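You operate a simulated robot arm through the tools that you are given. There is no shell and no other tool. Be economical: measure what you need, move in short steps, check, and stop when the job is done.

You are at the controls of a simulated robot arm. One attempt, no reset.

JOB
Fill the small vessel with water from the blue line.
Fine: couple it to the inlet, open the vent, then the line's lever; shut the lever when water shows at the vent, then the vent; hands off the inlet while it fills and out from under the spout.

The check looks at the end state, three seconds after you hand in, the way a careful person would. Anything else that was tipped, shoved, dropped, spilled or broken makes it a failure.

ROBOT AND FRAMES
A 7-joint arm with a two-finger gripper, on a carriage that runs on a rail from [0, 2126] to [0, -254] (x, y) and turns from -210 to 122 degrees about z. Base frame: it is fixed where the carriage stands at the start and does not move with it; the origin is on the floor, on the carriage's upright axis, x ahead of it, y to its left, z up. Lengths are in mm, angles in degrees, forces in N, time in s.
Its first joint turns from -149.0 to 149.0 degrees. Places, roughly: coupling (4x4x8 cm) [700, 100, 900]; inlet connector [700, 300, 1000]; vent lever of the small vessel [800, 200, 1000]. Payload 2.45 kg.
Tool frame: the origin (TCP) lies between the finger pads and is the grasp point; the fingertips stand 26 mm ahead of it; z points along the fingers, y is the line along which they close. Largest opening 96 mm; the body of the gripper starts 69 mm behind the TCP.
Orientation is told as [roll, pitch, yaw] about the base's x, y, z axes, in that order, counted from this pose: with the fingers straight down and closing along the base's y, the tool's x points along the base's -x, its y along +y and its z along -z.

CONTROLS
- The arm moves only by the tool send_rows. Its argument "rows" is text: rows parted by semicolons, each of 7 numbers parted by spaces: the turn, a rotation vector about the tool's x, y, z in degrees, then the shift along the tool's x, y, z in m, then the gripper command, from -1 (fully open) to 1 (shut), values between in proportion. In form: wx wy wz tx ty tz hand; .... A call has 1 to 10 rows; each row shifts and turns the commanded pose from where the row before left it, along the tool's axes as they then stand. Rows are played at 5 a second. More than 50 mm and 8.6 degrees between two rows, or a gripper value outside its range, and nothing of the call is played. Where a pose cannot be reached the arm comes as near as it can. A force on the tool above 50 N (or 10 N above the force at the start of the call, whichever is more), or a blocked arm, ends the call early, and 0.2 s more pass. The fingers move at their own pace and stop on an object; they squeeze with about 42 N. The grip force told is the motor's: it shows also when the fingers shut on nothing. Time passes only in rows, and 0.2 s behind the last, so rows that do not move let the fingers close. It gives the time, the measured TCP pose, the force on the tool (base axes), the opening and the grip force at its end, in the units of the frame above (readings bear some noise), with the torque about the TCP (base axes, N m) and any sound that the robot's microphone picked up.
- Cameras (640 x 400 px; columns grow to the right, rows downward): "scene" is now at [40.9, 179.6, 1676.4]; the picture's right is [0.09, -1.00, 0.00], its down [-0.65, -0.06, -0.76] and it looks along [0.76, 0.07, -0.65] (base axes); focal length 289 px, centre (320, 200). "wrist" rides on the gripper at [82, 3, -98] in the tool frame; the picture's right is [-0.04, 1.00, 0.00], its down [-0.73, -0.03, -0.68] and it looks along [-0.68, -0.03, 0.73] (tool axes); focal length 256 px, centre (320, 200). There is no depth. A picture from a camera that has moved, and an enlarged one, comes with that camera's place and axes in the base frame and with its lens.
- camera(camera): a new picture of that camera. No time passes.
- move_column(by): slides the trunk up (or, below 0, down) by that many mm; the arm and the scene camera ride with it, the base frame stays. It gives what a move gives, with no picture.
- base_move(legs): drives the robot by 1 to 6 legs, each [ahead, left, turn to the left] in mm, mm and degrees, along the robot's own axes; the way and the turn of a leg run together, so that a leg with both is an arc; at most 1500 mm and 180 degrees a leg. The arm and the cameras ride along, it lands a little off, and it stops where it bumps. It keeps to its track: a leg is cut to what the track allows. It gives what a move gives.
- head_to(pan, tilt): turns the head with the scene camera to pan (to the left, within 155 degrees either way) and tilt (down, from -29 to 69), counted from straight ahead of the robot. It gives what a move gives.
- zoom(camera, box): a new picture of the part [left, top, right, bottom] of that camera's present view, enlarged. No time passes.
- hand_in(): hands the job in; it is judged then, once.

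Work in short steps. Places have to be worked out from the pictures, the camera data and where the tool is seen: move nearer, look again, correct. Check each grasp and each placing, and mend what went wrong. You have 120 turns and 78 pictures in all, those below and enlarged ones among them. Open the gripper and draw the arm clear of the work before you hand the job in, unless the task says otherwise; then end with one line.

The tools are called after "Emit:" by a JSON object that holds its "name" and its "arguments". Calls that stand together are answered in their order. send_rows: Moves the arm, as the interface text tells. Its arguments: {"type":"object","properties":{"rows":{"type":"string"}},"required":["rows"]} The other tools are called the same way: move_column (by) slides the trunk up or down; base_move (legs) drives the base; head_to (pan, tilt) turns the head that bears the scene camera; camera (camera) takes a picture; zoom (camera, box) takes an enlarged picture of a part of a camera's view; hand_in () hands the job in.

At the start:

```text
clock: 0.0
tcp_pos: [641.5, 409.3, 1000.9]
tool_rot: [0.0, 0.0, 0.1]
wrist_force: [-0.4, 0.1, -0.4]
wrist_torque: [0.03, -0.02, 0.0]
finger_gap: 96.0
gripper_force: 0.0
trunk travel left (down, up): [-675.0, 35.0]
robot x, y, heading: [2.3, -1.6, 0.2]
head pan, tilt: [4.9, 40.5]
```

scene: 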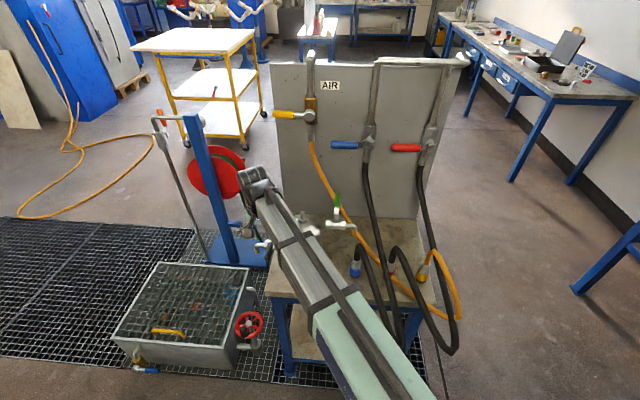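
wrist: 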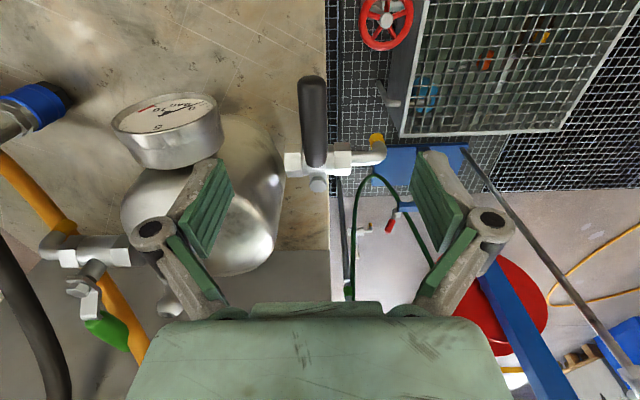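

The arm blocks part of the view, so I'll enlarge the bench area in the scene view, and the wrist view, to identify the lines and couplings.

Emit:
{"name": "zoom", "arguments": {"camera": "scene", "box": [260, 170, 480, 310]}}

Emit:
{"name": "zoom", "arguments": {"camera": "scene", "box": [260, 40, 480, 178]}}

```text
2.86 times, centred on (370, 240) of scene
camera zoom: at [40.9, 179.6, 1676.4], right [0.09, -1.0, 0.0], down [-0.65, -0.06, -0.76], along [0.76, 0.07, -0.65], focal length 826 px, centre (177, 86)
```

zoom: 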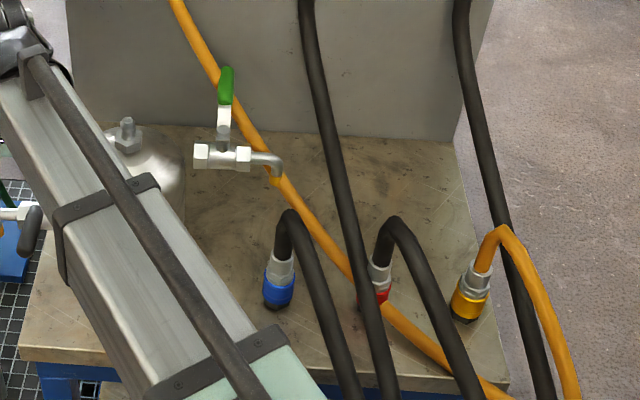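

```text
2.90 times, centred on (370, 109) of scene
camera zoom: at [40.9, 179.6, 1676.4], right [0.09, -1.0, 0.0], down [-0.65, -0.06, -0.76], along [0.76, 0.07, -0.65], focal length 838 px, centre (175, 464)
```

zoom: 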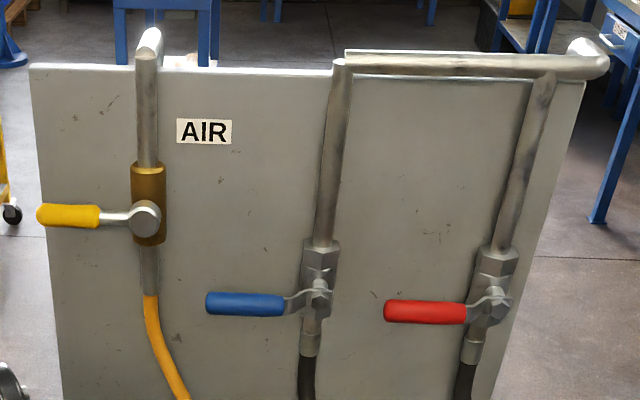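

Blue coupling stands on the table near [620,115], green lever is the vent candidate near [830,190,1000]. I'll lift the arm straight up for an overview from the wrist camera.

Emit:
{"name": "send_rows", "arguments": {"rows": "0 0 0 0 0 -0.05 -1;0 0 0 0 0 -0.05 -1;0 0 0 0 0 -0.05 -1;0 0 0 0.02 -0.04 -0.02 -1;0 0 0 0.02 -0.04 0 -1;0 0 0 0.02 -0.04 0 -1"}}

Emit:
{"name": "camera", "arguments": {"camera": "wrist"}}

Emit:
{"name": "camera", "arguments": {"camera": "scene"}}

```text
clock: 1.4
tcp_pos: [580.5, 287.7, 1170.6]
tool_rot: [0.1, 0.0, 0.1]
wrist_force: [0.5, -0.2, -0.5]
wrist_torque: [0.01, 0.04, 0.0]
finger_gap: 96.2
gripper_force: 0.1
trunk travel left (down, up): [-675.0, 35.0]
robot x, y, heading: [-2.8, 1.2, -0.1]
head pan, tilt: [4.9, 40.5]
```

```text
73 pictures are left
camera wrist: at [498.0, 291.4, 1268.1], right [0.04, 1.0, 0.0], down [0.73, -0.03, 0.68], along [0.68, -0.03, -0.73], focal length 256 px, centre (320, 200)
```

wrist: 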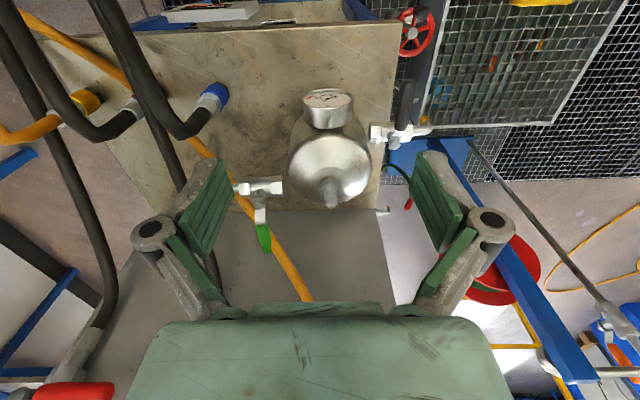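

```text
72 pictures are left
camera scene: at [40.9, 179.3, 1676.5], right [0.09, -1.0, 0.0], down [-0.65, -0.06, -0.76], along [0.76, 0.07, -0.65], focal length 289 px, centre (320, 200)
```

scene: 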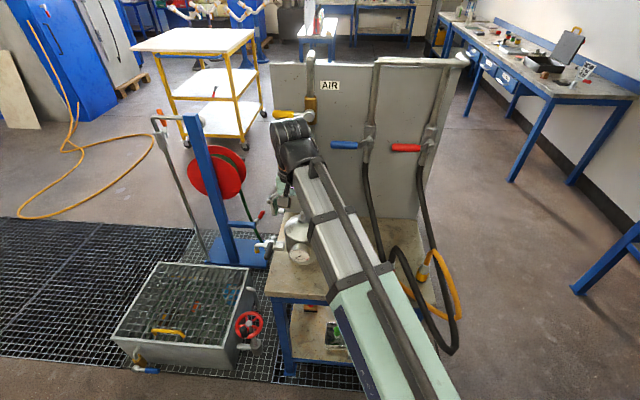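

The vessel has an upright stud on its dome, near [744,295,1000], which is probably the inlet. I'll enlarge that part and the lower bench edge.

Emit:
{"name": "zoom", "arguments": {"camera": "wrist", "box": [210, 70, 450, 220]}}

Emit:
{"name": "zoom", "arguments": {"camera": "wrist", "box": [0, 0, 256, 160]}}

Emit:
{"name": "zoom", "arguments": {"camera": "scene", "box": [200, 170, 360, 270]}}

```text
2.67 times, centred on (330, 145) of wrist
camera zoom: at [498.0, 291.4, 1268.1], right [0.04, 1.0, 0.0], down [0.73, -0.03, 0.68], along [0.68, -0.03, -0.73], focal length 683 px, centre (293, 347)
```

zoom: 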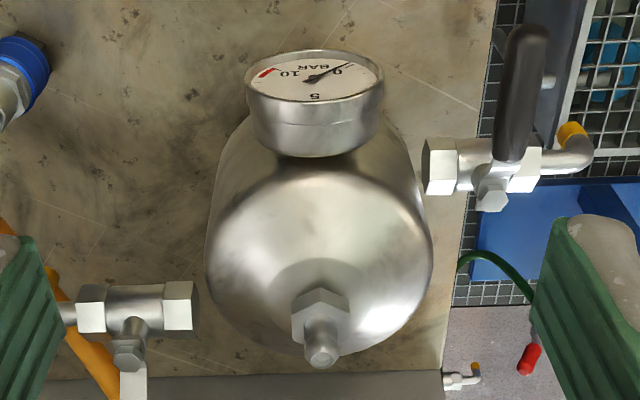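

```text
2.50 times, centred on (128, 80) of wrist
camera zoom: at [498.0, 291.4, 1268.1], right [0.04, 1.0, 0.0], down [0.73, -0.03, 0.68], along [0.68, -0.03, -0.73], focal length 640 px, centre (800, 500)
```

zoom: 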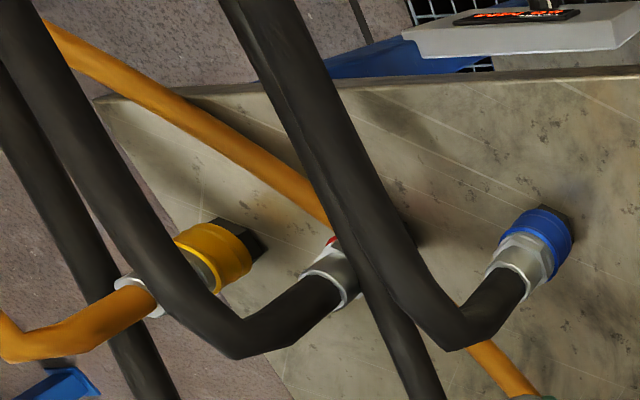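

```text
4.00 times, centred on (280, 220) of scene
camera zoom: at [40.9, 179.3, 1676.5], right [0.09, -1.0, 0.0], down [-0.65, -0.06, -0.76], along [0.76, 0.07, -0.65], focal length 1156 px, centre (480, 120)
```

zoom: 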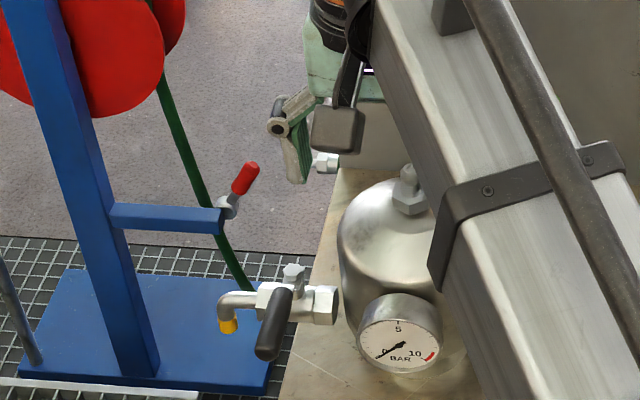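

The blue coupling stands upright, collar about [659,107,828], with its hose rising to z≈974 and then bending toward the robot and to the right. A gripper tilted in from the left would clear the hose, so I'll drive the carriage left, which should also give me a view of where the hose goes.

Emit:
{"name": "base_move", "arguments": {"legs": [[0, 450, 0]]}}

Emit:
{"name": "head_to", "arguments": {"pan": -35, "tilt": 45}}

Emit:
{"name": "camera", "arguments": {"camera": "scene"}}

```text
clock: 4.1
tcp_pos: [578.7, 740.5, 1170.9]
tool_rot: [0.0, 0.0, 0.3]
wrist_force: [-0.5, -0.2, -0.5]
wrist_torque: [-0.02, -0.01, 0.01]
finger_gap: 95.9
gripper_force: 0.0
trunk travel left (down, up): [-675.0, 35.0]
robot x, y, heading: [-1.5, 449.7, 0.3]
head pan, tilt: [4.9, 40.5]
```

```text
clock: 5.2
tcp_pos: [579.9, 739.1, 1170.2]
tool_rot: [0.0, 0.0, 0.3]
wrist_force: [0.1, 0.2, -1.4]
wrist_torque: [0.02, -0.03, 0.02]
finger_gap: 96.2
gripper_force: 0.0
trunk travel left (down, up): [-675.0, 35.0]
robot x, y, heading: [-1.8, 441.5, 0.4]
head pan, tilt: [-35.0, 45.0]
```

```text
68 pictures are left
camera scene: at [22.7, 574.2, 1670.0], right [-0.57, -0.82, 0.0], down [-0.58, 0.4, -0.71], along [0.58, -0.4, -0.71], focal length 289 px, centre (320, 200)
```

scene: 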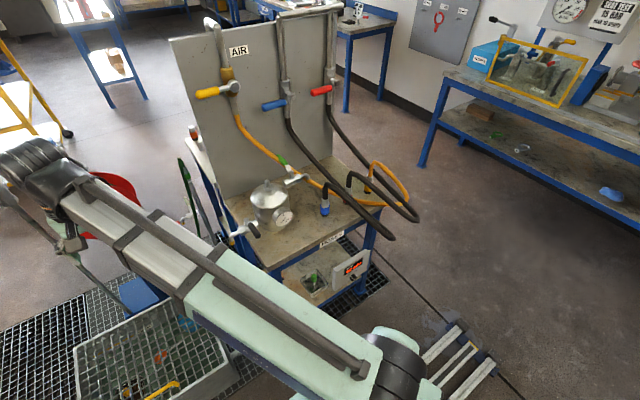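

Now there's a clear view of the bench. I'll enlarge the hoses to trace them.

Emit:
{"name": "zoom", "arguments": {"camera": "scene", "box": [240, 75, 440, 200]}}

Emit:
{"name": "zoom", "arguments": {"camera": "scene", "box": [220, 150, 420, 275]}}

```text
3.20 times, centred on (340, 138) of scene
camera zoom: at [22.7, 574.2, 1670.0], right [-0.57, -0.82, 0.0], down [-0.58, 0.4, -0.71], along [0.58, -0.4, -0.71], focal length 925 px, centre (256, 400)
```

zoom: 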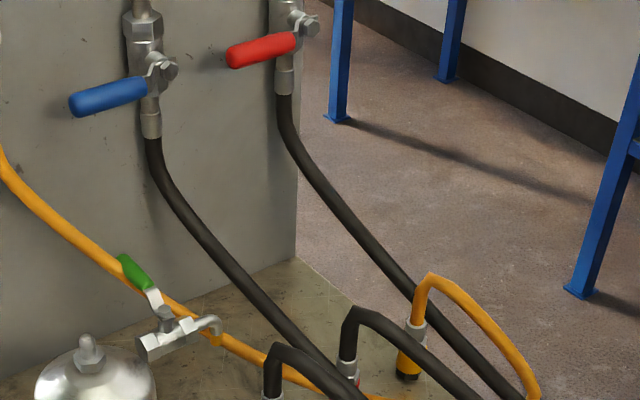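

```text
3.20 times, centred on (320, 212) of scene
camera zoom: at [22.7, 574.2, 1670.0], right [-0.57, -0.82, 0.0], down [-0.58, 0.4, -0.71], along [0.58, -0.4, -0.71], focal length 925 px, centre (320, 160)
```

zoom: 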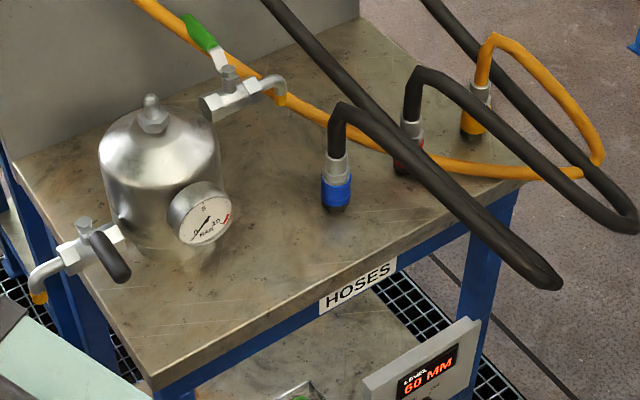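

Tracing settles it: the blue lever feeds the blue coupling (axis about [656,110], collar z 805–848, neck to 888). The inlet nipple tip is about [751,295,1004]. I'll bring the arm over at safe height and then turn it to a 45° yawed, 45° tilted posture.

Emit:
{"name": "send_rows", "arguments": {"rows": "0 0 0 0 -0.05 0 -1;0 0 0 0 -0.05 0 -1;0 0 0 0 -0.05 0 -1;0 0 0 0 -0.05 0 -1;0 0 0 0 -0.05 0 -1;0 0 0 0 -0.05 0 -1;0 0 0 0 -0.05 0 -1;0 0 0 0 -0.05 0 -1;0 0 0 0 -0.05 0 -1;0 0 0 0 -0.05 0 -1"}}

Emit:
{"name": "send_rows", "arguments": {"rows": "0 0 7.5 0 0 0 -1;0 0 7.5 0 0 0 -1;0 0 7.5 0 0 0 -1;0 0 7.5 0 0 0 -1;0 0 7.5 0 0 0 -1;0 0 7.5 0 0 0 -1"}}

Emit:
{"name": "send_rows", "arguments": {"rows": "0 -7.5 0 0 0 0 -1;0 -7.5 0 0 0 0 -1;0 -7.5 0 0 0 0 -1;0 -7.5 0 0 0 0 -1;0 -7.5 0 0 0 0 -1;0 -7.5 0 0 0 0 -1"}}

```text
clock: 7.4
tcp_pos: [583.7, 239.6, 1169.6]
tool_rot: [0.0, 0.1, 0.3]
wrist_force: [-0.2, 0.3, -0.2]
wrist_torque: [0.0, 0.0, 0.01]
finger_gap: 95.7
gripper_force: 0.0
trunk travel left (down, up): [-675.0, 35.0]
robot x, y, heading: [-1.8, 442.6, 0.3]
head pan, tilt: [-35.0, 45.0]
```

```text
clock: 8.8
tcp_pos: [583.0, 239.1, 1169.6]
tool_rot: [0.0, 0.0, -44.9]
wrist_force: [0.2, -0.1, 0.6]
wrist_torque: [0.03, -0.02, -0.01]
finger_gap: 95.9
gripper_force: 0.1
trunk travel left (down, up): [-675.0, 35.0]
robot x, y, heading: [-1.9, 446.4, 0.2]
head pan, tilt: [-35.0, 45.0]
```

```text
clock: 10.2
tcp_pos: [586.5, 237.4, 1172.2]
tool_rot: [-0.1, -45.0, -44.6]
wrist_force: [1.0, 0.6, -0.8]
wrist_torque: [0.02, 0.01, 0.01]
finger_gap: 96.0
gripper_force: 0.0
out of reach, approached as far as the arm can: row 6
trunk travel left (down, up): [-675.0, 35.0]
robot x, y, heading: [-1.8, 447.1, 0.4]
head pan, tilt: [-35.0, 45.0]
```

Now tilted 45° at the edge of reach. I'll shift right to sit behind the coupling, then lower the trunk.

Emit:
{"name": "send_rows", "arguments": {"rows": "0 0 0 -0.0165 -0.0205 0.0165 -1;0 0 0 -0.0165 -0.0205 0.0165 -1"}}

Emit:
{"name": "move_column", "arguments": {"by": -150}}

Emit:
{"name": "camera", "arguments": {"camera": "wrist"}}

Emit:
{"name": "camera", "arguments": {"camera": "scene"}}

```text
clock: 10.8
tcp_pos: [589.5, 175.9, 1170.9]
tool_rot: [0.1, -44.9, -44.6]
wrist_force: [0.1, -0.2, 0.0]
wrist_torque: [0.04, 0.02, 0.02]
finger_gap: 96.2
gripper_force: 0.1
trunk travel left (down, up): [-675.0, 35.0]
robot x, y, heading: [-1.4, 452.6, 0.2]
head pan, tilt: [-35.0, 45.0]
```

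```text
clock: 12.5
tcp_pos: [588.8, 177.3, 1020.6]
tool_rot: [0.0, -45.0, -44.7]
wrist_force: [-0.2, 0.2, -0.3]
wrist_torque: [-0.02, 0.02, -0.01]
finger_gap: 96.0
gripper_force: 0.0
trunk travel left (down, up): [-525.0, 185.0]
robot x, y, heading: [0.5, 450.3, 0.2]
head pan, tilt: [-35.0, 45.0]
```

```text
65 pictures are left
camera wrist: at [500.7, 269.4, 1031.8], right [0.72, 0.69, 0.03], down [0.01, -0.05, 1.0], along [0.69, -0.72, -0.04], focal length 256 px, centre (320, 200)
```

wrist: 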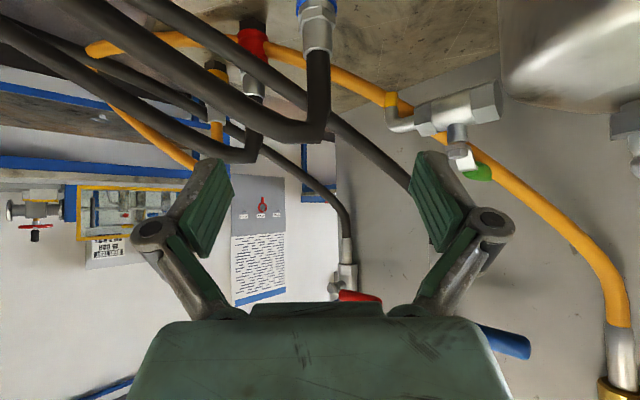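

```text
64 pictures are left
camera scene: at [22.6, 574.2, 1520.0], right [-0.57, -0.82, 0.0], down [-0.58, 0.4, -0.71], along [0.58, -0.4, -0.71], focal length 289 px, centre (320, 200)
```

scene: 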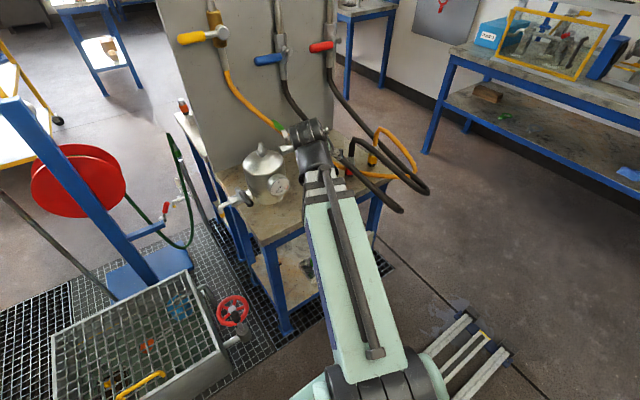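

Everything is consistent: coupling axis about [659,105]. I'll lower the trunk another 69 mm, advance 80 mm along the fingers, and look.

Emit:
{"name": "move_column", "arguments": {"by": -69}}

Emit:
{"name": "send_rows", "arguments": {"rows": "0 0 0 0 0 0.04 -1;0 0 0 0 0 0.04 -1"}}

Emit:
{"name": "camera", "arguments": {"camera": "wrist"}}

Emit:
{"name": "zoom", "arguments": {"camera": "scene", "box": [230, 90, 430, 215]}}

```text
clock: 13.6
tcp_pos: [590.8, 177.2, 953.1]
tool_rot: [0.0, -45.0, -44.8]
wrist_force: [-1.0, -0.6, 0.9]
wrist_torque: [0.0, 0.01, -0.01]
finger_gap: 96.1
gripper_force: 0.1
trunk travel left (down, up): [-456.0, 254.0]
robot x, y, heading: [-0.4, 451.9, 0.1]
head pan, tilt: [-35.0, 45.0]
```

```text
clock: 14.2
tcp_pos: [629.9, 137.3, 897.1]
tool_rot: [0.1, -45.1, -44.8]
wrist_force: [0.5, -0.7, 0.6]
wrist_torque: [-0.02, 0.02, -0.02]
finger_gap: 95.9
gripper_force: 0.2
trunk travel left (down, up): [-456.0, 254.0]
robot x, y, heading: [3.2, 448.7, 0.3]
head pan, tilt: [-35.0, 45.0]
```

```text
63 pictures are left
camera wrist: at [540.2, 229.2, 907.2], right [0.72, 0.69, 0.03], down [0.01, -0.05, 1.0], along [0.69, -0.72, -0.04], focal length 256 px, centre (320, 200)
```

wrist: 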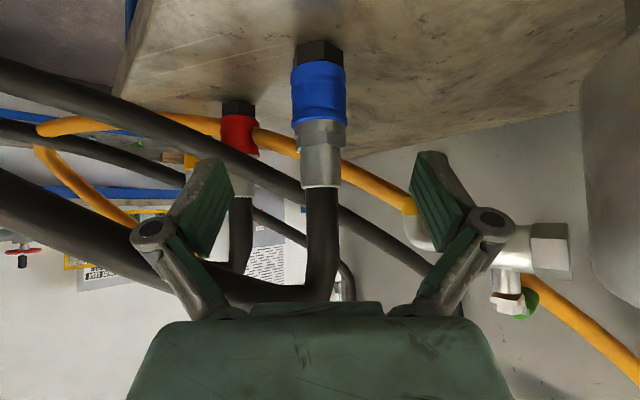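

```text
3.20 times, centred on (330, 152) of scene
camera zoom: at [22.4, 574.3, 1451.0], right [-0.57, -0.82, 0.0], down [-0.58, 0.4, -0.71], along [0.58, -0.4, -0.71], focal length 925 px, centre (288, 352)
```

zoom: 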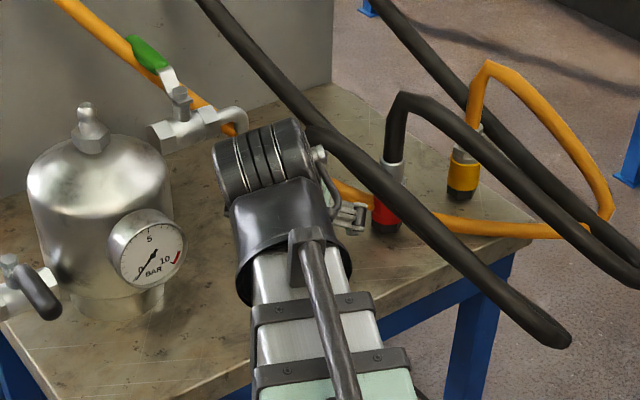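

The coupling is centred between the fingers. I'll advance the last 65 mm and then close.

Emit:
{"name": "send_rows", "arguments": {"rows": "0 0 0 0.002 -0.0007 0.032 -1;0 0 0 0.002 -0.0007 0.032 -1;0 0 0 0 0 0 -1"}}

Emit:
{"name": "camera", "arguments": {"camera": "wrist"}}

```text
clock: 15.0
tcp_pos: [659.0, 105.8, 849.3]
tool_rot: [0.1, -45.1, -44.7]
wrist_force: [0.3, 0.3, -0.1]
wrist_torque: [0.02, 0.02, 0.0]
finger_gap: 96.1
gripper_force: 0.0
trunk travel left (down, up): [-456.0, 254.0]
robot x, y, heading: [2.6, 449.6, 0.2]
head pan, tilt: [-35.0, 45.0]
```

```text
61 pictures are left
camera wrist: at [569.3, 198.5, 858.4], right [0.72, 0.69, 0.03], down [0.01, -0.05, 1.0], along [0.69, -0.72, -0.04], focal length 256 px, centre (320, 200)
```

wrist: 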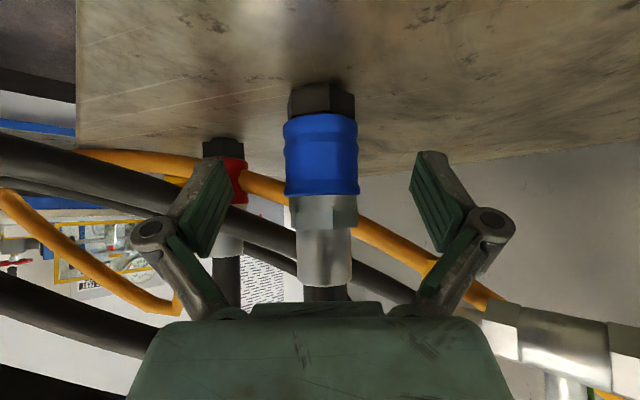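

Depth and centring look right; I'll go 9 mm lower so the pads sit fully on the blue collar, then close.

Emit:
{"name": "send_rows", "arguments": {"rows": "0 0 0 0.0064 0 0.0064 -1;0 0 0 0 0 0 0.5;0 0 0 0 0 0 1;0 0 0 0 0 0 1;0 0 0 0 0 0 1"}}

Emit:
{"name": "camera", "arguments": {"camera": "wrist"}}

```text
clock: 16.2
tcp_pos: [659.1, 107.5, 840.0]
tool_rot: [0.0, -45.0, -44.8]
wrist_force: [3.8, 8.8, 1.7]
wrist_torque: [0.27, -0.22, 0.09]
finger_gap: 35.9
gripper_force: 42.1
trunk travel left (down, up): [-456.0, 254.0]
robot x, y, heading: [2.2, 451.1, 0.3]
head pan, tilt: [-35.0, 45.0]
```

```text
60 pictures are left
camera wrist: at [569.1, 199.9, 850.3], right [0.72, 0.69, 0.03], down [0.01, -0.05, 1.0], along [0.69, -0.72, -0.04], focal length 256 px, centre (320, 200)
```

wrist: 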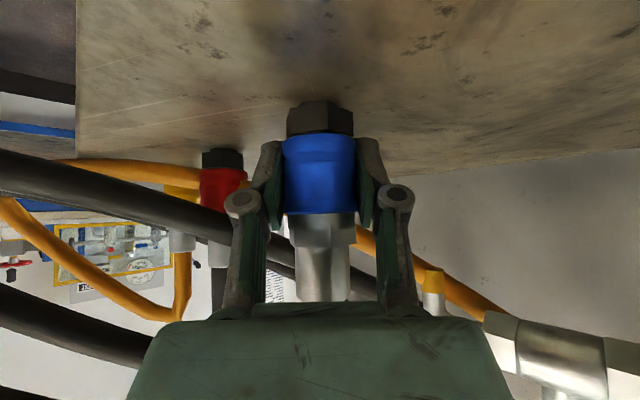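

The collar is gripped (36 mm). Lift with the trunk and check.

Emit:
{"name": "move_column", "arguments": {"by": 60}}

Emit:
{"name": "camera", "arguments": {"camera": "wrist"}}

```text
clock: 17.2
tcp_pos: [657.8, 106.3, 900.1]
tool_rot: [0.0, -45.0, -44.6]
wrist_force: [0.7, 0.2, -2.0]
wrist_torque: [0.0, 0.0, 0.01]
finger_gap: 35.9
gripper_force: 41.9
trunk travel left (down, up): [-516.0, 194.0]
robot x, y, heading: [-2.2, 449.0, 0.3]
head pan, tilt: [-35.0, 45.0]
```

```text
59 pictures are left
camera wrist: at [568.7, 198.6, 910.0], right [0.72, 0.69, 0.03], down [0.01, -0.05, 1.0], along [0.69, -0.72, -0.04], focal length 256 px, centre (320, 200)
```

wrist: 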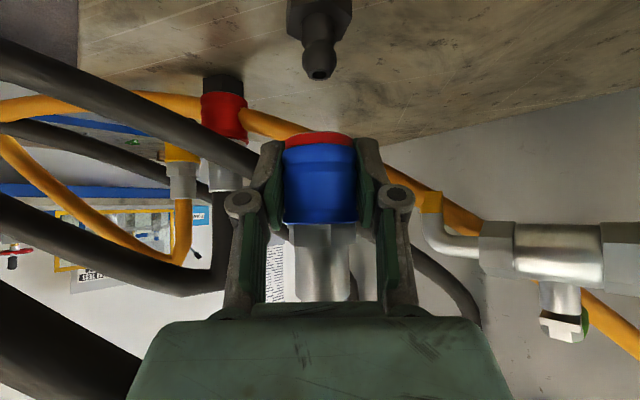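

The coupling came cleanly off its parking stub; a red ring now shows at its mouth (unlocked mark). I'll raise it high and carry it over the inlet.

Emit:
{"name": "move_column", "arguments": {"by": 185}}

Emit:
{"name": "send_rows", "arguments": {"rows": "0 0 0 0.0096 0.04 -0.0096 1;0 0 0 0.0096 0.04 -0.0096 1;0 0 0 0.0096 0.04 -0.0096 1;0 0 0 0.0096 0.04 -0.0096 1;0 0 0 0 0 0 1"}}

Emit:
{"name": "camera", "arguments": {"camera": "wrist"}}

Emit:
{"name": "camera", "arguments": {"camera": "scene"}}

```text
clock: 19.2
tcp_pos: [658.6, 106.2, 1085.0]
tool_rot: [0.0, -45.0, -44.7]
wrist_force: [1.0, 0.0, -2.3]
wrist_torque: [0.0, -0.01, 0.03]
finger_gap: 35.5
gripper_force: 42.7
trunk travel left (down, up): [-701.0, 9.0]
robot x, y, heading: [3.2, 449.1, 0.2]
head pan, tilt: [-35.0, 45.0]
```

```text
clock: 20.4
tcp_pos: [730.7, 262.1, 1082.9]
tool_rot: [-0.1, -45.0, -44.6]
wrist_force: [0.0, 0.3, -2.8]
wrist_torque: [0.01, -0.03, -0.03]
finger_gap: 35.8
gripper_force: 42.0
trunk travel left (down, up): [-701.0, 9.0]
robot x, y, heading: [-0.8, 447.2, -0.1]
head pan, tilt: [-35.0, 45.0]
```

```text
58 pictures are left
camera wrist: at [640.3, 353.7, 1093.0], right [0.72, 0.69, 0.03], down [0.01, -0.05, 1.0], along [0.69, -0.72, -0.04], focal length 256 px, centre (320, 200)
```

wrist: 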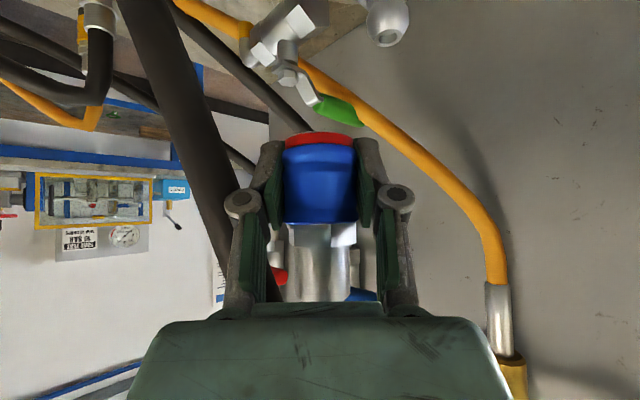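

```text
57 pictures are left
camera scene: at [23.1, 574.3, 1695.9], right [-0.57, -0.82, 0.0], down [-0.58, 0.4, -0.71], along [0.58, -0.4, -0.71], focal length 289 px, centre (320, 200)
```

scene: 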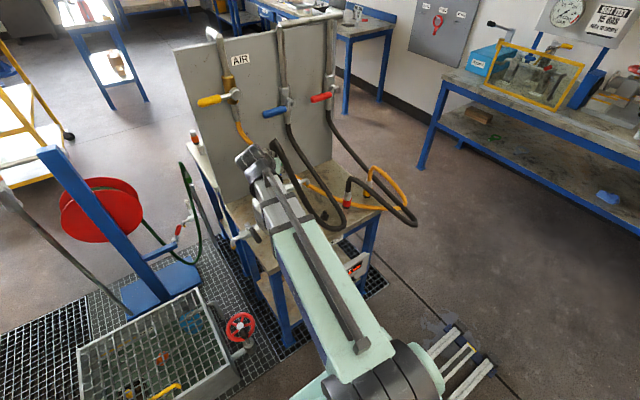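

Inlet tip measured again at about [750,293,1004]. Align above it and come down 30 mm, then look.

Emit:
{"name": "send_rows", "arguments": {"rows": "0 0 0 0.0055 0.036 -0.0055 1;0 0 0 0.0105 0 0.0105 1;0 0 0 0.0105 0 0.0105 1;0 0 0 0 0 0 1"}}

Emit:
{"name": "camera", "arguments": {"camera": "wrist"}}

Emit:
{"name": "zoom", "arguments": {"camera": "scene", "box": [220, 120, 380, 220]}}

```text
clock: 21.4
tcp_pos: [751.0, 290.8, 1052.8]
tool_rot: [0.0, -45.0, -44.9]
wrist_force: [-0.9, -0.1, -2.6]
wrist_torque: [0.01, 0.02, 0.01]
finger_gap: 35.7
gripper_force: 42.1
trunk travel left (down, up): [-701.0, 9.0]
robot x, y, heading: [-0.3, 448.8, 0.0]
head pan, tilt: [-35.0, 45.0]
```

```text
56 pictures are left
camera wrist: at [662.6, 382.6, 1063.7], right [0.72, 0.69, 0.03], down [0.01, -0.05, 1.0], along [0.69, -0.72, -0.04], focal length 256 px, centre (320, 200)
```

wrist: 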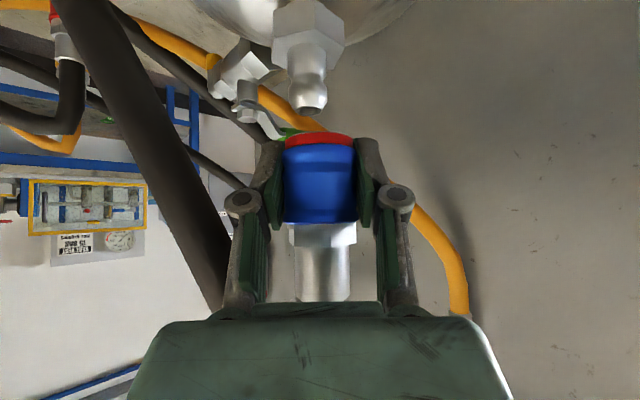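

```text
4.00 times, centred on (300, 170) of scene
camera zoom: at [23.0, 574.2, 1696.0], right [-0.57, -0.82, 0.0], down [-0.58, 0.4, -0.71], along [0.58, -0.4, -0.71], focal length 1156 px, centre (400, 320)
```

zoom: 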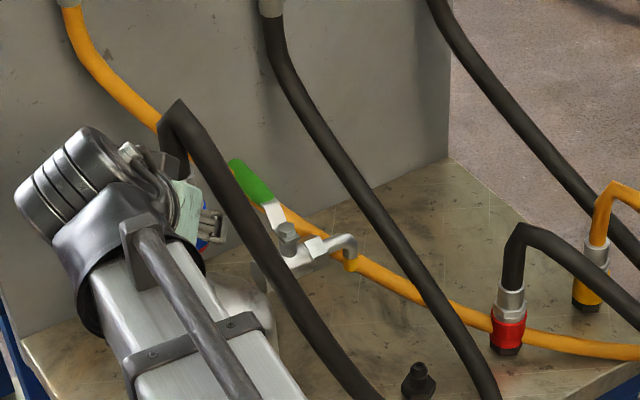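

Triangulating between the last two wrist views, the nipple end is at about [743,294,1014], so I'm a few mm off. I'll correct by about [-7,+2], come down 5 mm, then look closely.

Emit:
{"name": "send_rows", "arguments": {"rows": "0 0 0 0.0079 -0.0037 -0.0008 1;0 0 0 0 0 0 1"}}

Emit:
{"name": "zoom", "arguments": {"camera": "wrist", "box": [240, 0, 400, 100]}}

Emit:
{"name": "zoom", "arguments": {"camera": "wrist", "box": [240, 60, 400, 160]}}

```text
clock: 22.0
tcp_pos: [744.7, 290.8, 1049.2]
tool_rot: [-0.1, -45.0, -44.7]
wrist_force: [0.9, 0.1, -1.9]
wrist_torque: [-0.02, 0.01, -0.01]
finger_gap: 36.1
gripper_force: 41.8
trunk travel left (down, up): [-701.0, 9.0]
robot x, y, heading: [-0.9, 445.8, 0.3]
head pan, tilt: [-35.0, 45.0]
```

```text
4.00 times, centred on (320, 50) of wrist
camera zoom: at [655.0, 384.5, 1060.0], right [0.72, 0.69, 0.03], down [0.01, -0.05, 1.0], along [0.69, -0.72, -0.04], focal length 1024 px, centre (320, 800)
```

zoom: 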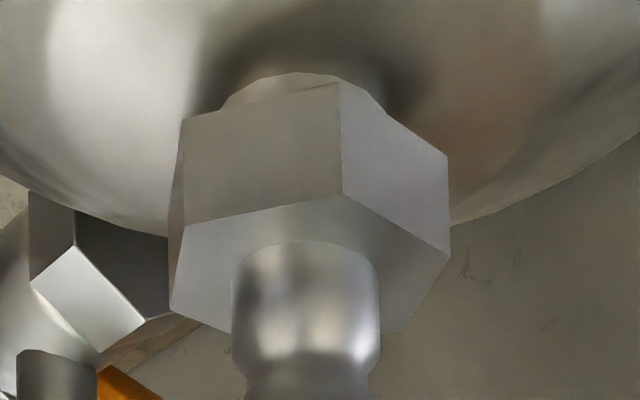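

```text
4.00 times, centred on (320, 110) of wrist
camera zoom: at [655.0, 384.5, 1060.0], right [0.72, 0.69, 0.03], down [0.01, -0.05, 1.0], along [0.69, -0.72, -0.04], focal length 1024 px, centre (320, 560)
```

zoom: 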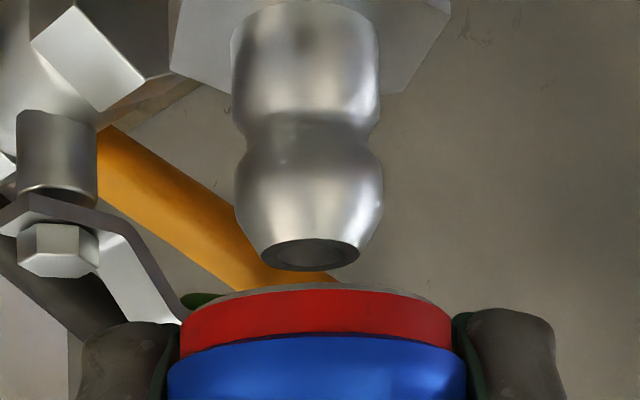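

Lateral alignment is within about 1 mm and depth within about 2 mm. I'll lower 10 mm in gentle steps and watch the force.

Emit:
{"name": "send_rows", "arguments": {"rows": "0 0 0 0.0042 -0.0005 0.0028 1;0 0 0 0.0035 0 0.0035 1;0 0 0 0 0 0 1"}}

Emit:
{"name": "zoom", "arguments": {"camera": "wrist", "box": [240, 60, 400, 160]}}

```text
clock: 22.8
tcp_pos: [743.1, 291.7, 1042.5]
tool_rot: [0.1, -45.4, -44.7]
wrist_force: [7.1, 0.5, 31.2]
wrist_torque: [0.33, 0.05, 0.01]
finger_gap: 35.9
gripper_force: 42.3
trunk travel left (down, up): [-701.0, 9.0]
robot x, y, heading: [-1.4, 446.9, 0.3]
head pan, tilt: [-35.0, 45.0]
```

```text
4.00 times, centred on (320, 110) of wrist
camera zoom: at [653.8, 383.5, 1053.1], right [0.72, 0.69, 0.03], down [0.0, -0.04, 1.0], along [0.69, -0.72, -0.03], focal length 1024 px, centre (320, 560)
```

zoom: 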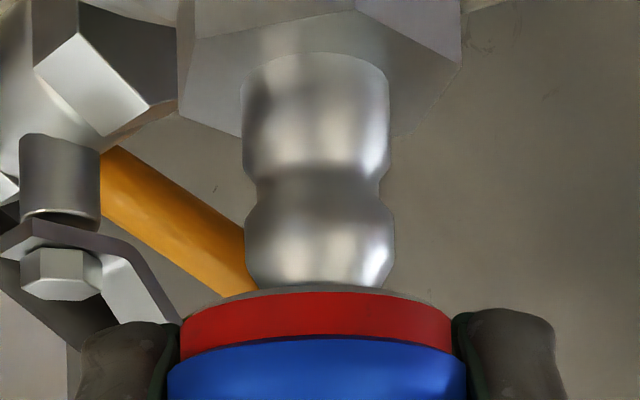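

Contact at 31 N; the torque puts the contact point about 12 mm toward the camera side, so the coupling must shift that way. I'll back up 8 mm, shift 4 mm toward [-x,+y], and try down again.

Emit:
{"name": "send_rows", "arguments": {"rows": "0 0 0 -0.0029 0.0005 -0.0085 1;0 0 0 0.0028 0 0.0028 1;0 0 0 0.0028 0 0.0028 1;0 0 0 0 0 0 1"}}

Emit:
{"name": "zoom", "arguments": {"camera": "wrist", "box": [240, 60, 400, 160]}}

```text
clock: 23.8
tcp_pos: [740.3, 294.1, 1039.6]
tool_rot: [0.0, -45.0, -44.7]
wrist_force: [0.4, 0.4, -2.8]
wrist_torque: [0.0, 0.01, -0.01]
finger_gap: 35.7
gripper_force: 42.1
trunk travel left (down, up): [-701.0, 9.0]
robot x, y, heading: [0.2, 446.9, 0.2]
head pan, tilt: [-35.0, 45.0]
```

```text
4.00 times, centred on (320, 110) of wrist
camera zoom: at [652.3, 387.3, 1051.0], right [0.72, 0.69, 0.03], down [0.01, -0.05, 1.0], along [0.69, -0.72, -0.04], focal length 1024 px, centre (320, 560)
```

zoom: 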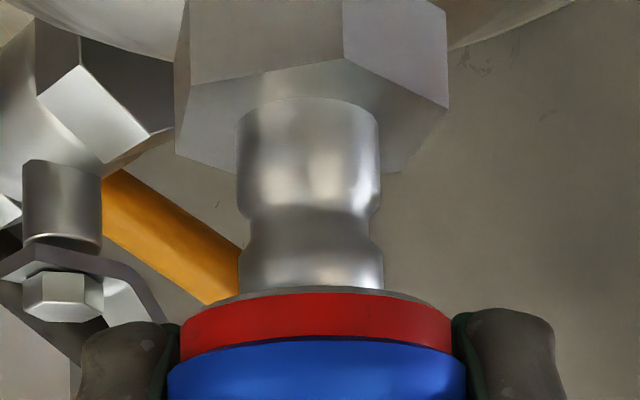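

It's entering freely now. Continue down in 4 mm steps until resistance or a click.

Emit:
{"name": "send_rows", "arguments": {"rows": "0 0 0 0.0028 0 0.0028 1;0 0 0 0.0028 0 0.0028 1;0 0 0 0.0028 0 0.0028 1;0 0 0 0.0028 0 0.0028 1;0 0 0 0 0 0 1"}}

Emit:
{"name": "zoom", "arguments": {"camera": "wrist", "box": [240, 60, 400, 160]}}

```text
clock: 25.0
tcp_pos: [740.2, 296.6, 1025.5]
tool_rot: [0.1, -45.0, -44.7]
wrist_force: [-12.7, 20.4, 4.2]
wrist_torque: [0.37, 0.23, -0.02]
finger_gap: 35.8
gripper_force: 41.8
trunk travel left (down, up): [-701.0, 9.0]
robot x, y, heading: [0.4, 444.8, 0.4]
head pan, tilt: [-35.0, 45.0]
```

```text
4.00 times, centred on (320, 110) of wrist
camera zoom: at [651.0, 388.7, 1036.3], right [0.72, 0.69, 0.03], down [0.01, -0.05, 1.0], along [0.69, -0.72, -0.04], focal length 1024 px, centre (320, 560)
```

zoom: 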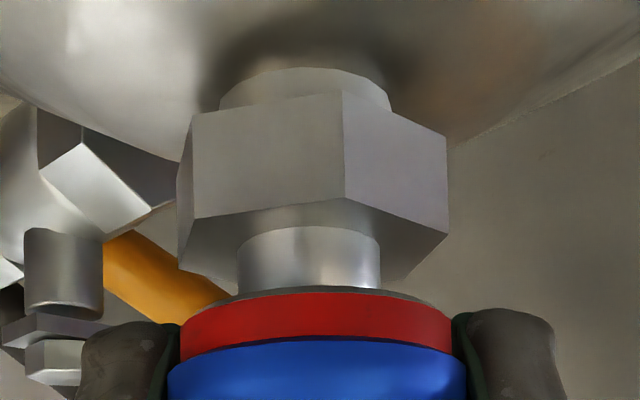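

It's about 8 mm from seated, with a side load of ~24 N toward [-x,+y]. I'll relieve that by 2 mm and keep pushing.

Emit:
{"name": "send_rows", "arguments": {"rows": "0 0 0 0.0014 0.0005 -0.0014 1;0 0 0 0.0021 0 0.0021 1;0 0 0 0.0021 0 0.0021 1;0 0 0 0 0 0 1"}}

```text
clock: 26.0
tcp_pos: [739.7, 295.6, 1018.6]
tool_rot: [0.0, -45.0, -44.7]
wrist_force: [-1.7, 2.2, -1.7]
wrist_torque: [0.05, 0.09, 0.0]
finger_gap: 35.6
gripper_force: 42.2
trunk travel left (down, up): [-701.0, 9.0]
robot x, y, heading: [-2.0, 451.7, 0.3]
head pan, tilt: [-35.0, 45.0]
```

Side load is gone. Continue down.

Emit:
{"name": "send_rows", "arguments": {"rows": "0 0 0 0.0014 0 0.0014 1;0 0 0 0.0014 0 0.0014 1;0 0 0 0.0014 0 0.0014 1;0 0 0 0.0014 0 0.0014 1;0 0 0 0 0 0 1"}}

Emit:
{"name": "zoom", "arguments": {"camera": "wrist", "box": [240, 60, 400, 160]}}

```text
clock: 27.2
tcp_pos: [739.7, 295.5, 1014.0]
tool_rot: [0.2, -45.3, -44.9]
wrist_force: [7.3, 1.6, 34.8]
wrist_torque: [-0.1, -0.37, 0.0]
finger_gap: 35.7
gripper_force: 42.2
trunk travel left (down, up): [-701.0, 9.0]
robot x, y, heading: [-0.9, 448.1, 0.1]
head pan, tilt: [-35.0, 45.0]
```

```text
4.00 times, centred on (320, 110) of wrist
camera zoom: at [650.1, 388.7, 1023.9], right [0.72, 0.69, 0.03], down [0.0, -0.05, 1.0], along [0.69, -0.72, -0.03], focal length 1024 px, centre (320, 560)
```

zoom: 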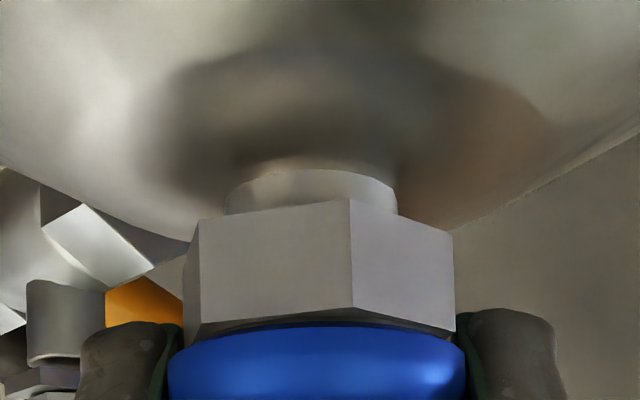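

The red ring has disappeared and the collar is flush with the hex at 35 N. I'll do a gentle tug test upward to confirm the lock.

Emit:
{"name": "send_rows", "arguments": {"rows": "0 0 0 -0.0018 0 -0.0018 1;0 0 0 -0.0018 0 -0.0018 1;0 0 0 0 0 0 1"}}

Emit:
{"name": "zoom", "arguments": {"camera": "wrist", "box": [240, 60, 400, 160]}}

```text
clock: 28.0
tcp_pos: [739.0, 297.3, 1014.6]
tool_rot: [-0.2, -44.7, -44.7]
wrist_force: [-1.3, 1.9, -3.9]
wrist_torque: [-0.16, -0.1, -0.06]
finger_gap: 35.9
gripper_force: 42.1
trunk travel left (down, up): [-701.0, 9.0]
robot x, y, heading: [0.1, 448.2, 0.1]
head pan, tilt: [-35.0, 45.0]
```

```text
4.00 times, centred on (320, 110) of wrist
camera zoom: at [650.7, 388.9, 1025.4], right [0.72, 0.69, 0.03], down [0.01, -0.05, 1.0], along [0.69, -0.72, -0.05], focal length 1024 px, centre (320, 560)
```

zoom: 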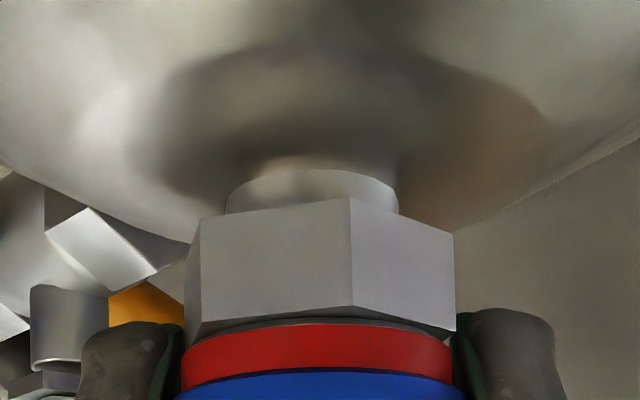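

Tugging on the collar slid it back (red visible) – pulling the collar is the release action. I'll press it home again and then open the fingers while pressed.

Emit:
{"name": "send_rows", "arguments": {"rows": "0 0 0 0.0018 0 0.0018 1;0 0 0 0.002 0 0.002 1;0 0 0 0 0 0 1"}}

Emit:
{"name": "zoom", "arguments": {"camera": "wrist", "box": [240, 60, 400, 160]}}

```text
clock: 28.8
tcp_pos: [739.6, 297.6, 1014.0]
tool_rot: [0.1, -45.3, -44.8]
wrist_force: [-5.5, 5.6, 22.9]
wrist_torque: [0.29, 0.43, -0.01]
finger_gap: 35.5
gripper_force: 42.3
trunk travel left (down, up): [-701.0, 9.0]
robot x, y, heading: [-0.3, 448.8, 0.2]
head pan, tilt: [-35.0, 45.0]
```

```text
4.00 times, centred on (320, 110) of wrist
camera zoom: at [650.5, 389.0, 1023.9], right [0.72, 0.69, 0.03], down [0.0, -0.05, 1.0], along [0.69, -0.72, -0.03], focal length 1024 px, centre (320, 560)
```

zoom: 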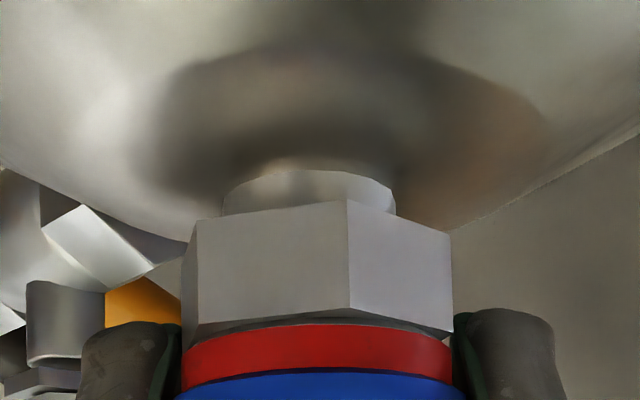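

Still red at 23 N; earlier it covered by 35 N. Press a bit further.

Emit:
{"name": "send_rows", "arguments": {"rows": "0 0 0 0.001 0 0.001 1;0 0 0 0.001 0 0.001 1;0 0 0 0 0 0 1"}}

Emit:
{"name": "zoom", "arguments": {"camera": "wrist", "box": [240, 60, 400, 160]}}

```text
clock: 29.6
tcp_pos: [739.9, 296.8, 1010.7]
tool_rot: [0.1, -45.4, -44.7]
wrist_force: [5.5, -0.3, 34.4]
wrist_torque: [-0.14, -0.2, 0.07]
finger_gap: 35.8
gripper_force: 41.6
trunk travel left (down, up): [-701.0, 9.0]
robot x, y, heading: [-2.3, 447.1, 0.4]
head pan, tilt: [-35.0, 45.0]
```

```text
4.00 times, centred on (320, 110) of wrist
camera zoom: at [650.5, 388.9, 1020.5], right [0.72, 0.69, 0.03], down [0.0, -0.05, 1.0], along [0.69, -0.72, -0.03], focal length 1024 px, centre (320, 560)
```

zoom: 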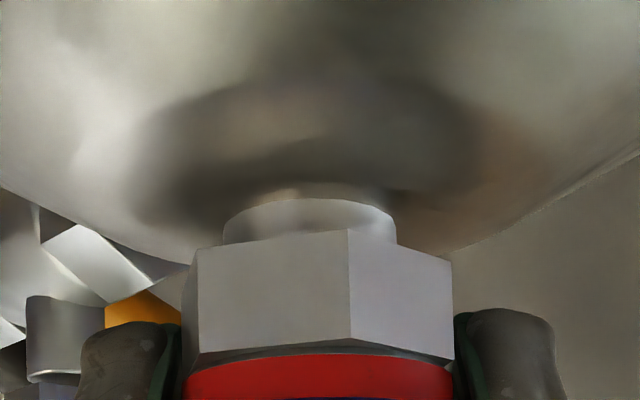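

The fingers slipped a few mm down the collar and their tips are probably meeting the hex. I'll relieve the load, open, and see how the coupling sits on its own.

Emit:
{"name": "send_rows", "arguments": {"rows": "0 0 0 -0.0022 0 -0.0022 1;0 0 0 0 0 0 0.2;0 0 0 0 0 0 0.2;0 0 0 0 0 0 0.2"}}

Emit:
{"name": "camera", "arguments": {"camera": "wrist"}}

```text
clock: 30.6
tcp_pos: [740.6, 296.7, 1011.0]
tool_rot: [0.0, -45.0, -44.7]
wrist_force: [-0.6, -0.4, 0.3]
wrist_torque: [0.01, 0.01, -0.04]
finger_gap: 38.5
gripper_force: 0.0
trunk travel left (down, up): [-701.0, 9.0]
robot x, y, heading: [-3.5, 446.9, 0.1]
head pan, tilt: [-35.0, 45.0]
```

```text
45 pictures are left
camera wrist: at [651.1, 389.2, 1021.2], right [0.72, 0.69, 0.03], down [0.01, -0.05, 1.0], along [0.69, -0.72, -0.04], focal length 256 px, centre (320, 200)
```

wrist: 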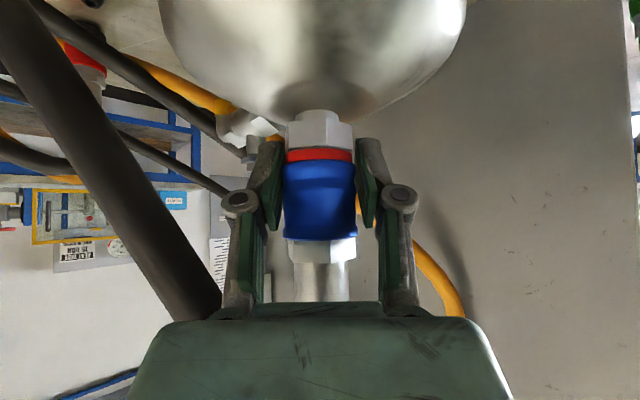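

The coupling stands stably on the nipple, with red still showing. I'll regrasp 11 mm higher on the collar so the tips clear the hex, and press again.

Emit:
{"name": "send_rows", "arguments": {"rows": "0 0 0 -0.004 0 -0.004 0.2;0 0 0 -0.0038 0 -0.0038 0.2;0 0 0 0 0 0 1;0 0 0 0 0 0 1;0 0 0 0 0 0 1;0 0 0 0.0015 0 0.0015 1;0 0 0 0.0015 0 0.0015 1;0 0 0 0 0 0 1"}}

Emit:
{"name": "zoom", "arguments": {"camera": "wrist", "box": [200, 60, 440, 210]}}

```text
clock: 32.4
tcp_pos: [740.1, 295.9, 1020.6]
tool_rot: [0.2, -45.4, -44.7]
wrist_force: [6.5, -0.5, 31.9]
wrist_torque: [0.29, 0.06, 0.05]
finger_gap: 35.9
gripper_force: 41.8
trunk travel left (down, up): [-701.0, 9.0]
robot x, y, heading: [2.6, 447.7, 0.1]
head pan, tilt: [-35.0, 45.0]
```

```text
2.67 times, centred on (320, 135) of wrist
camera zoom: at [650.2, 388.4, 1030.9], right [0.72, 0.69, 0.03], down [0.0, -0.04, 1.0], along [0.69, -0.72, -0.03], focal length 683 px, centre (320, 373)
```

zoom: 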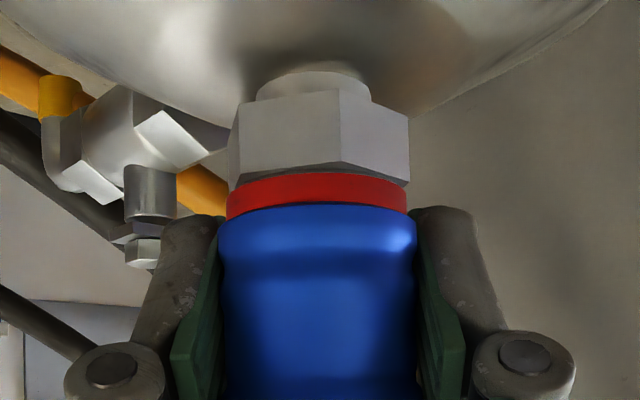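

Bottomed at 32 N without latching; I think it needs to come off a little and be pushed on afresh. I'll lift 14 mm (nipple still inside) and press on again.

Emit:
{"name": "send_rows", "arguments": {"rows": "0 0 0 -0.006 0 -0.006 1;0 0 0 -0.006 0 -0.006 1;0 0 0 0 0 0 1;0 0 0 0.004 0 0.004 1;0 0 0 0.004 0 0.004 1"}}

Emit:
{"name": "send_rows", "arguments": {"rows": "0 0 0 0.0015 0 0.0015 1;0 0 0 0.0015 0 0.0015 1;0 0 0 0.0015 0 0.0015 1;0 0 0 0 0 0 1"}}

Emit:
{"name": "zoom", "arguments": {"camera": "wrist", "box": [200, 60, 440, 210]}}

```text
clock: 33.6
tcp_pos: [738.5, 297.2, 1021.8]
tool_rot: [0.0, -45.0, -44.7]
wrist_force: [-0.3, 0.5, -1.8]
wrist_torque: [0.0, 0.02, -0.02]
finger_gap: 35.7
gripper_force: 41.9
trunk travel left (down, up): [-701.0, 9.0]
robot x, y, heading: [-0.4, 448.4, 0.6]
head pan, tilt: [-35.0, 45.0]
```

```text
clock: 34.6
tcp_pos: [739.5, 295.8, 1019.5]
tool_rot: [0.0, -45.4, -44.7]
wrist_force: [2.7, -4.3, 36.0]
wrist_torque: [-0.29, -0.3, -0.01]
finger_gap: 36.2
gripper_force: 42.4
trunk travel left (down, up): [-701.0, 9.0]
robot x, y, heading: [1.0, 450.4, 0.5]
head pan, tilt: [-35.0, 45.0]
```

```text
2.67 times, centred on (320, 135) of wrist
camera zoom: at [649.9, 388.3, 1029.4], right [0.72, 0.69, 0.03], down [0.0, -0.04, 1.0], along [0.69, -0.72, -0.03], focal length 683 px, centre (320, 373)
```

zoom: 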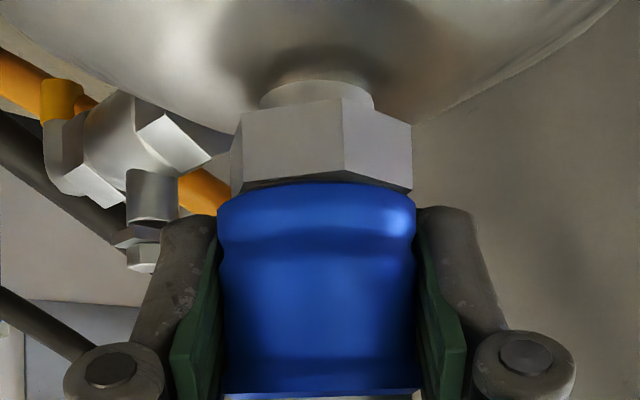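

Latched: red is covered. This time I open without any upward tug, then check.

Emit:
{"name": "send_rows", "arguments": {"rows": "0 0 0 -0.0007 0 -0.0007 1;0 0 0 0 0 0 0.3;0 0 0 0 0 0 0;0 0 0 0 0 0 -0.5;0 0 0 0 0 0 -1;0 0 0 0 0 0 -1"}}

Emit:
{"name": "zoom", "arguments": {"camera": "wrist", "box": [200, 60, 440, 210]}}

```text
clock: 36.0
tcp_pos: [738.9, 296.2, 1016.8]
tool_rot: [-0.1, -44.9, -44.7]
wrist_force: [0.6, -0.2, 0.0]
wrist_torque: [-0.01, 0.01, -0.04]
finger_gap: 96.0
gripper_force: 0.1
trunk travel left (down, up): [-701.0, 9.0]
robot x, y, heading: [-0.8, 446.7, 0.3]
head pan, tilt: [-35.0, 45.0]
```

```text
2.67 times, centred on (320, 135) of wrist
camera zoom: at [650.3, 388.5, 1027.8], right [0.72, 0.69, 0.03], down [0.01, -0.05, 1.0], along [0.69, -0.72, -0.04], focal length 683 px, centre (320, 373)
```

zoom: 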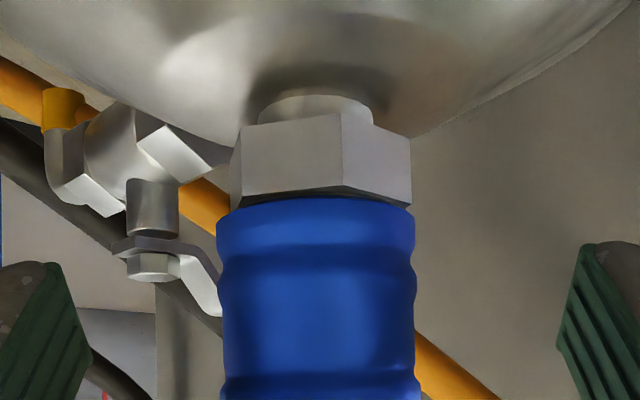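

Coupled and free. I'll back the hand off along the fingers and look at the vent and lever.

Emit:
{"name": "send_rows", "arguments": {"rows": "0 0 0 0 0 -0.045 -1;0 0 0 0 0 -0.045 -1;0 0 0 0 0 -0.04 -1;0 0 0 0 0 0 -1"}}

Emit:
{"name": "camera", "arguments": {"camera": "wrist"}}

Emit:
{"name": "camera", "arguments": {"camera": "scene"}}

```text
clock: 37.0
tcp_pos: [673.8, 363.5, 1110.5]
tool_rot: [0.0, -45.2, -44.8]
wrist_force: [-0.5, 0.3, 0.5]
wrist_torque: [0.0, -0.01, 0.03]
finger_gap: 96.0
gripper_force: 0.1
trunk travel left (down, up): [-701.0, 9.0]
robot x, y, heading: [-0.8, 448.4, 0.5]
head pan, tilt: [-35.0, 45.0]
```

```text
41 pictures are left
camera wrist: at [584.4, 456.4, 1120.8], right [0.72, 0.69, 0.03], down [0.01, -0.05, 1.0], along [0.69, -0.72, -0.04], focal length 256 px, centre (320, 200)
```

wrist: 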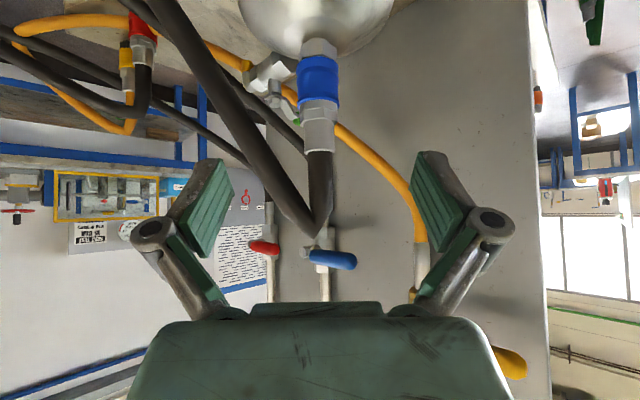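

```text
40 pictures are left
camera scene: at [22.4, 574.3, 1695.9], right [-0.57, -0.82, 0.0], down [-0.58, 0.4, -0.71], along [0.58, -0.4, -0.71], focal length 289 px, centre (320, 200)
```

scene: 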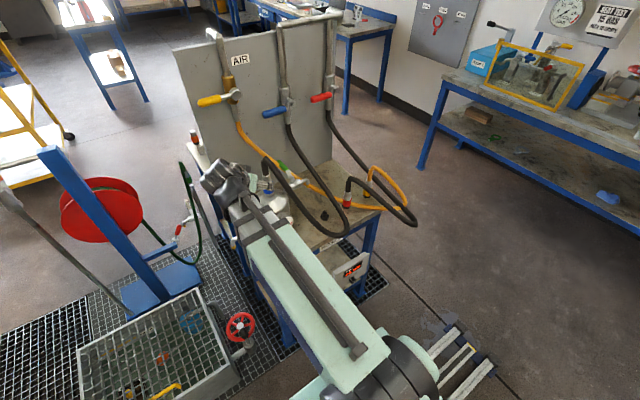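

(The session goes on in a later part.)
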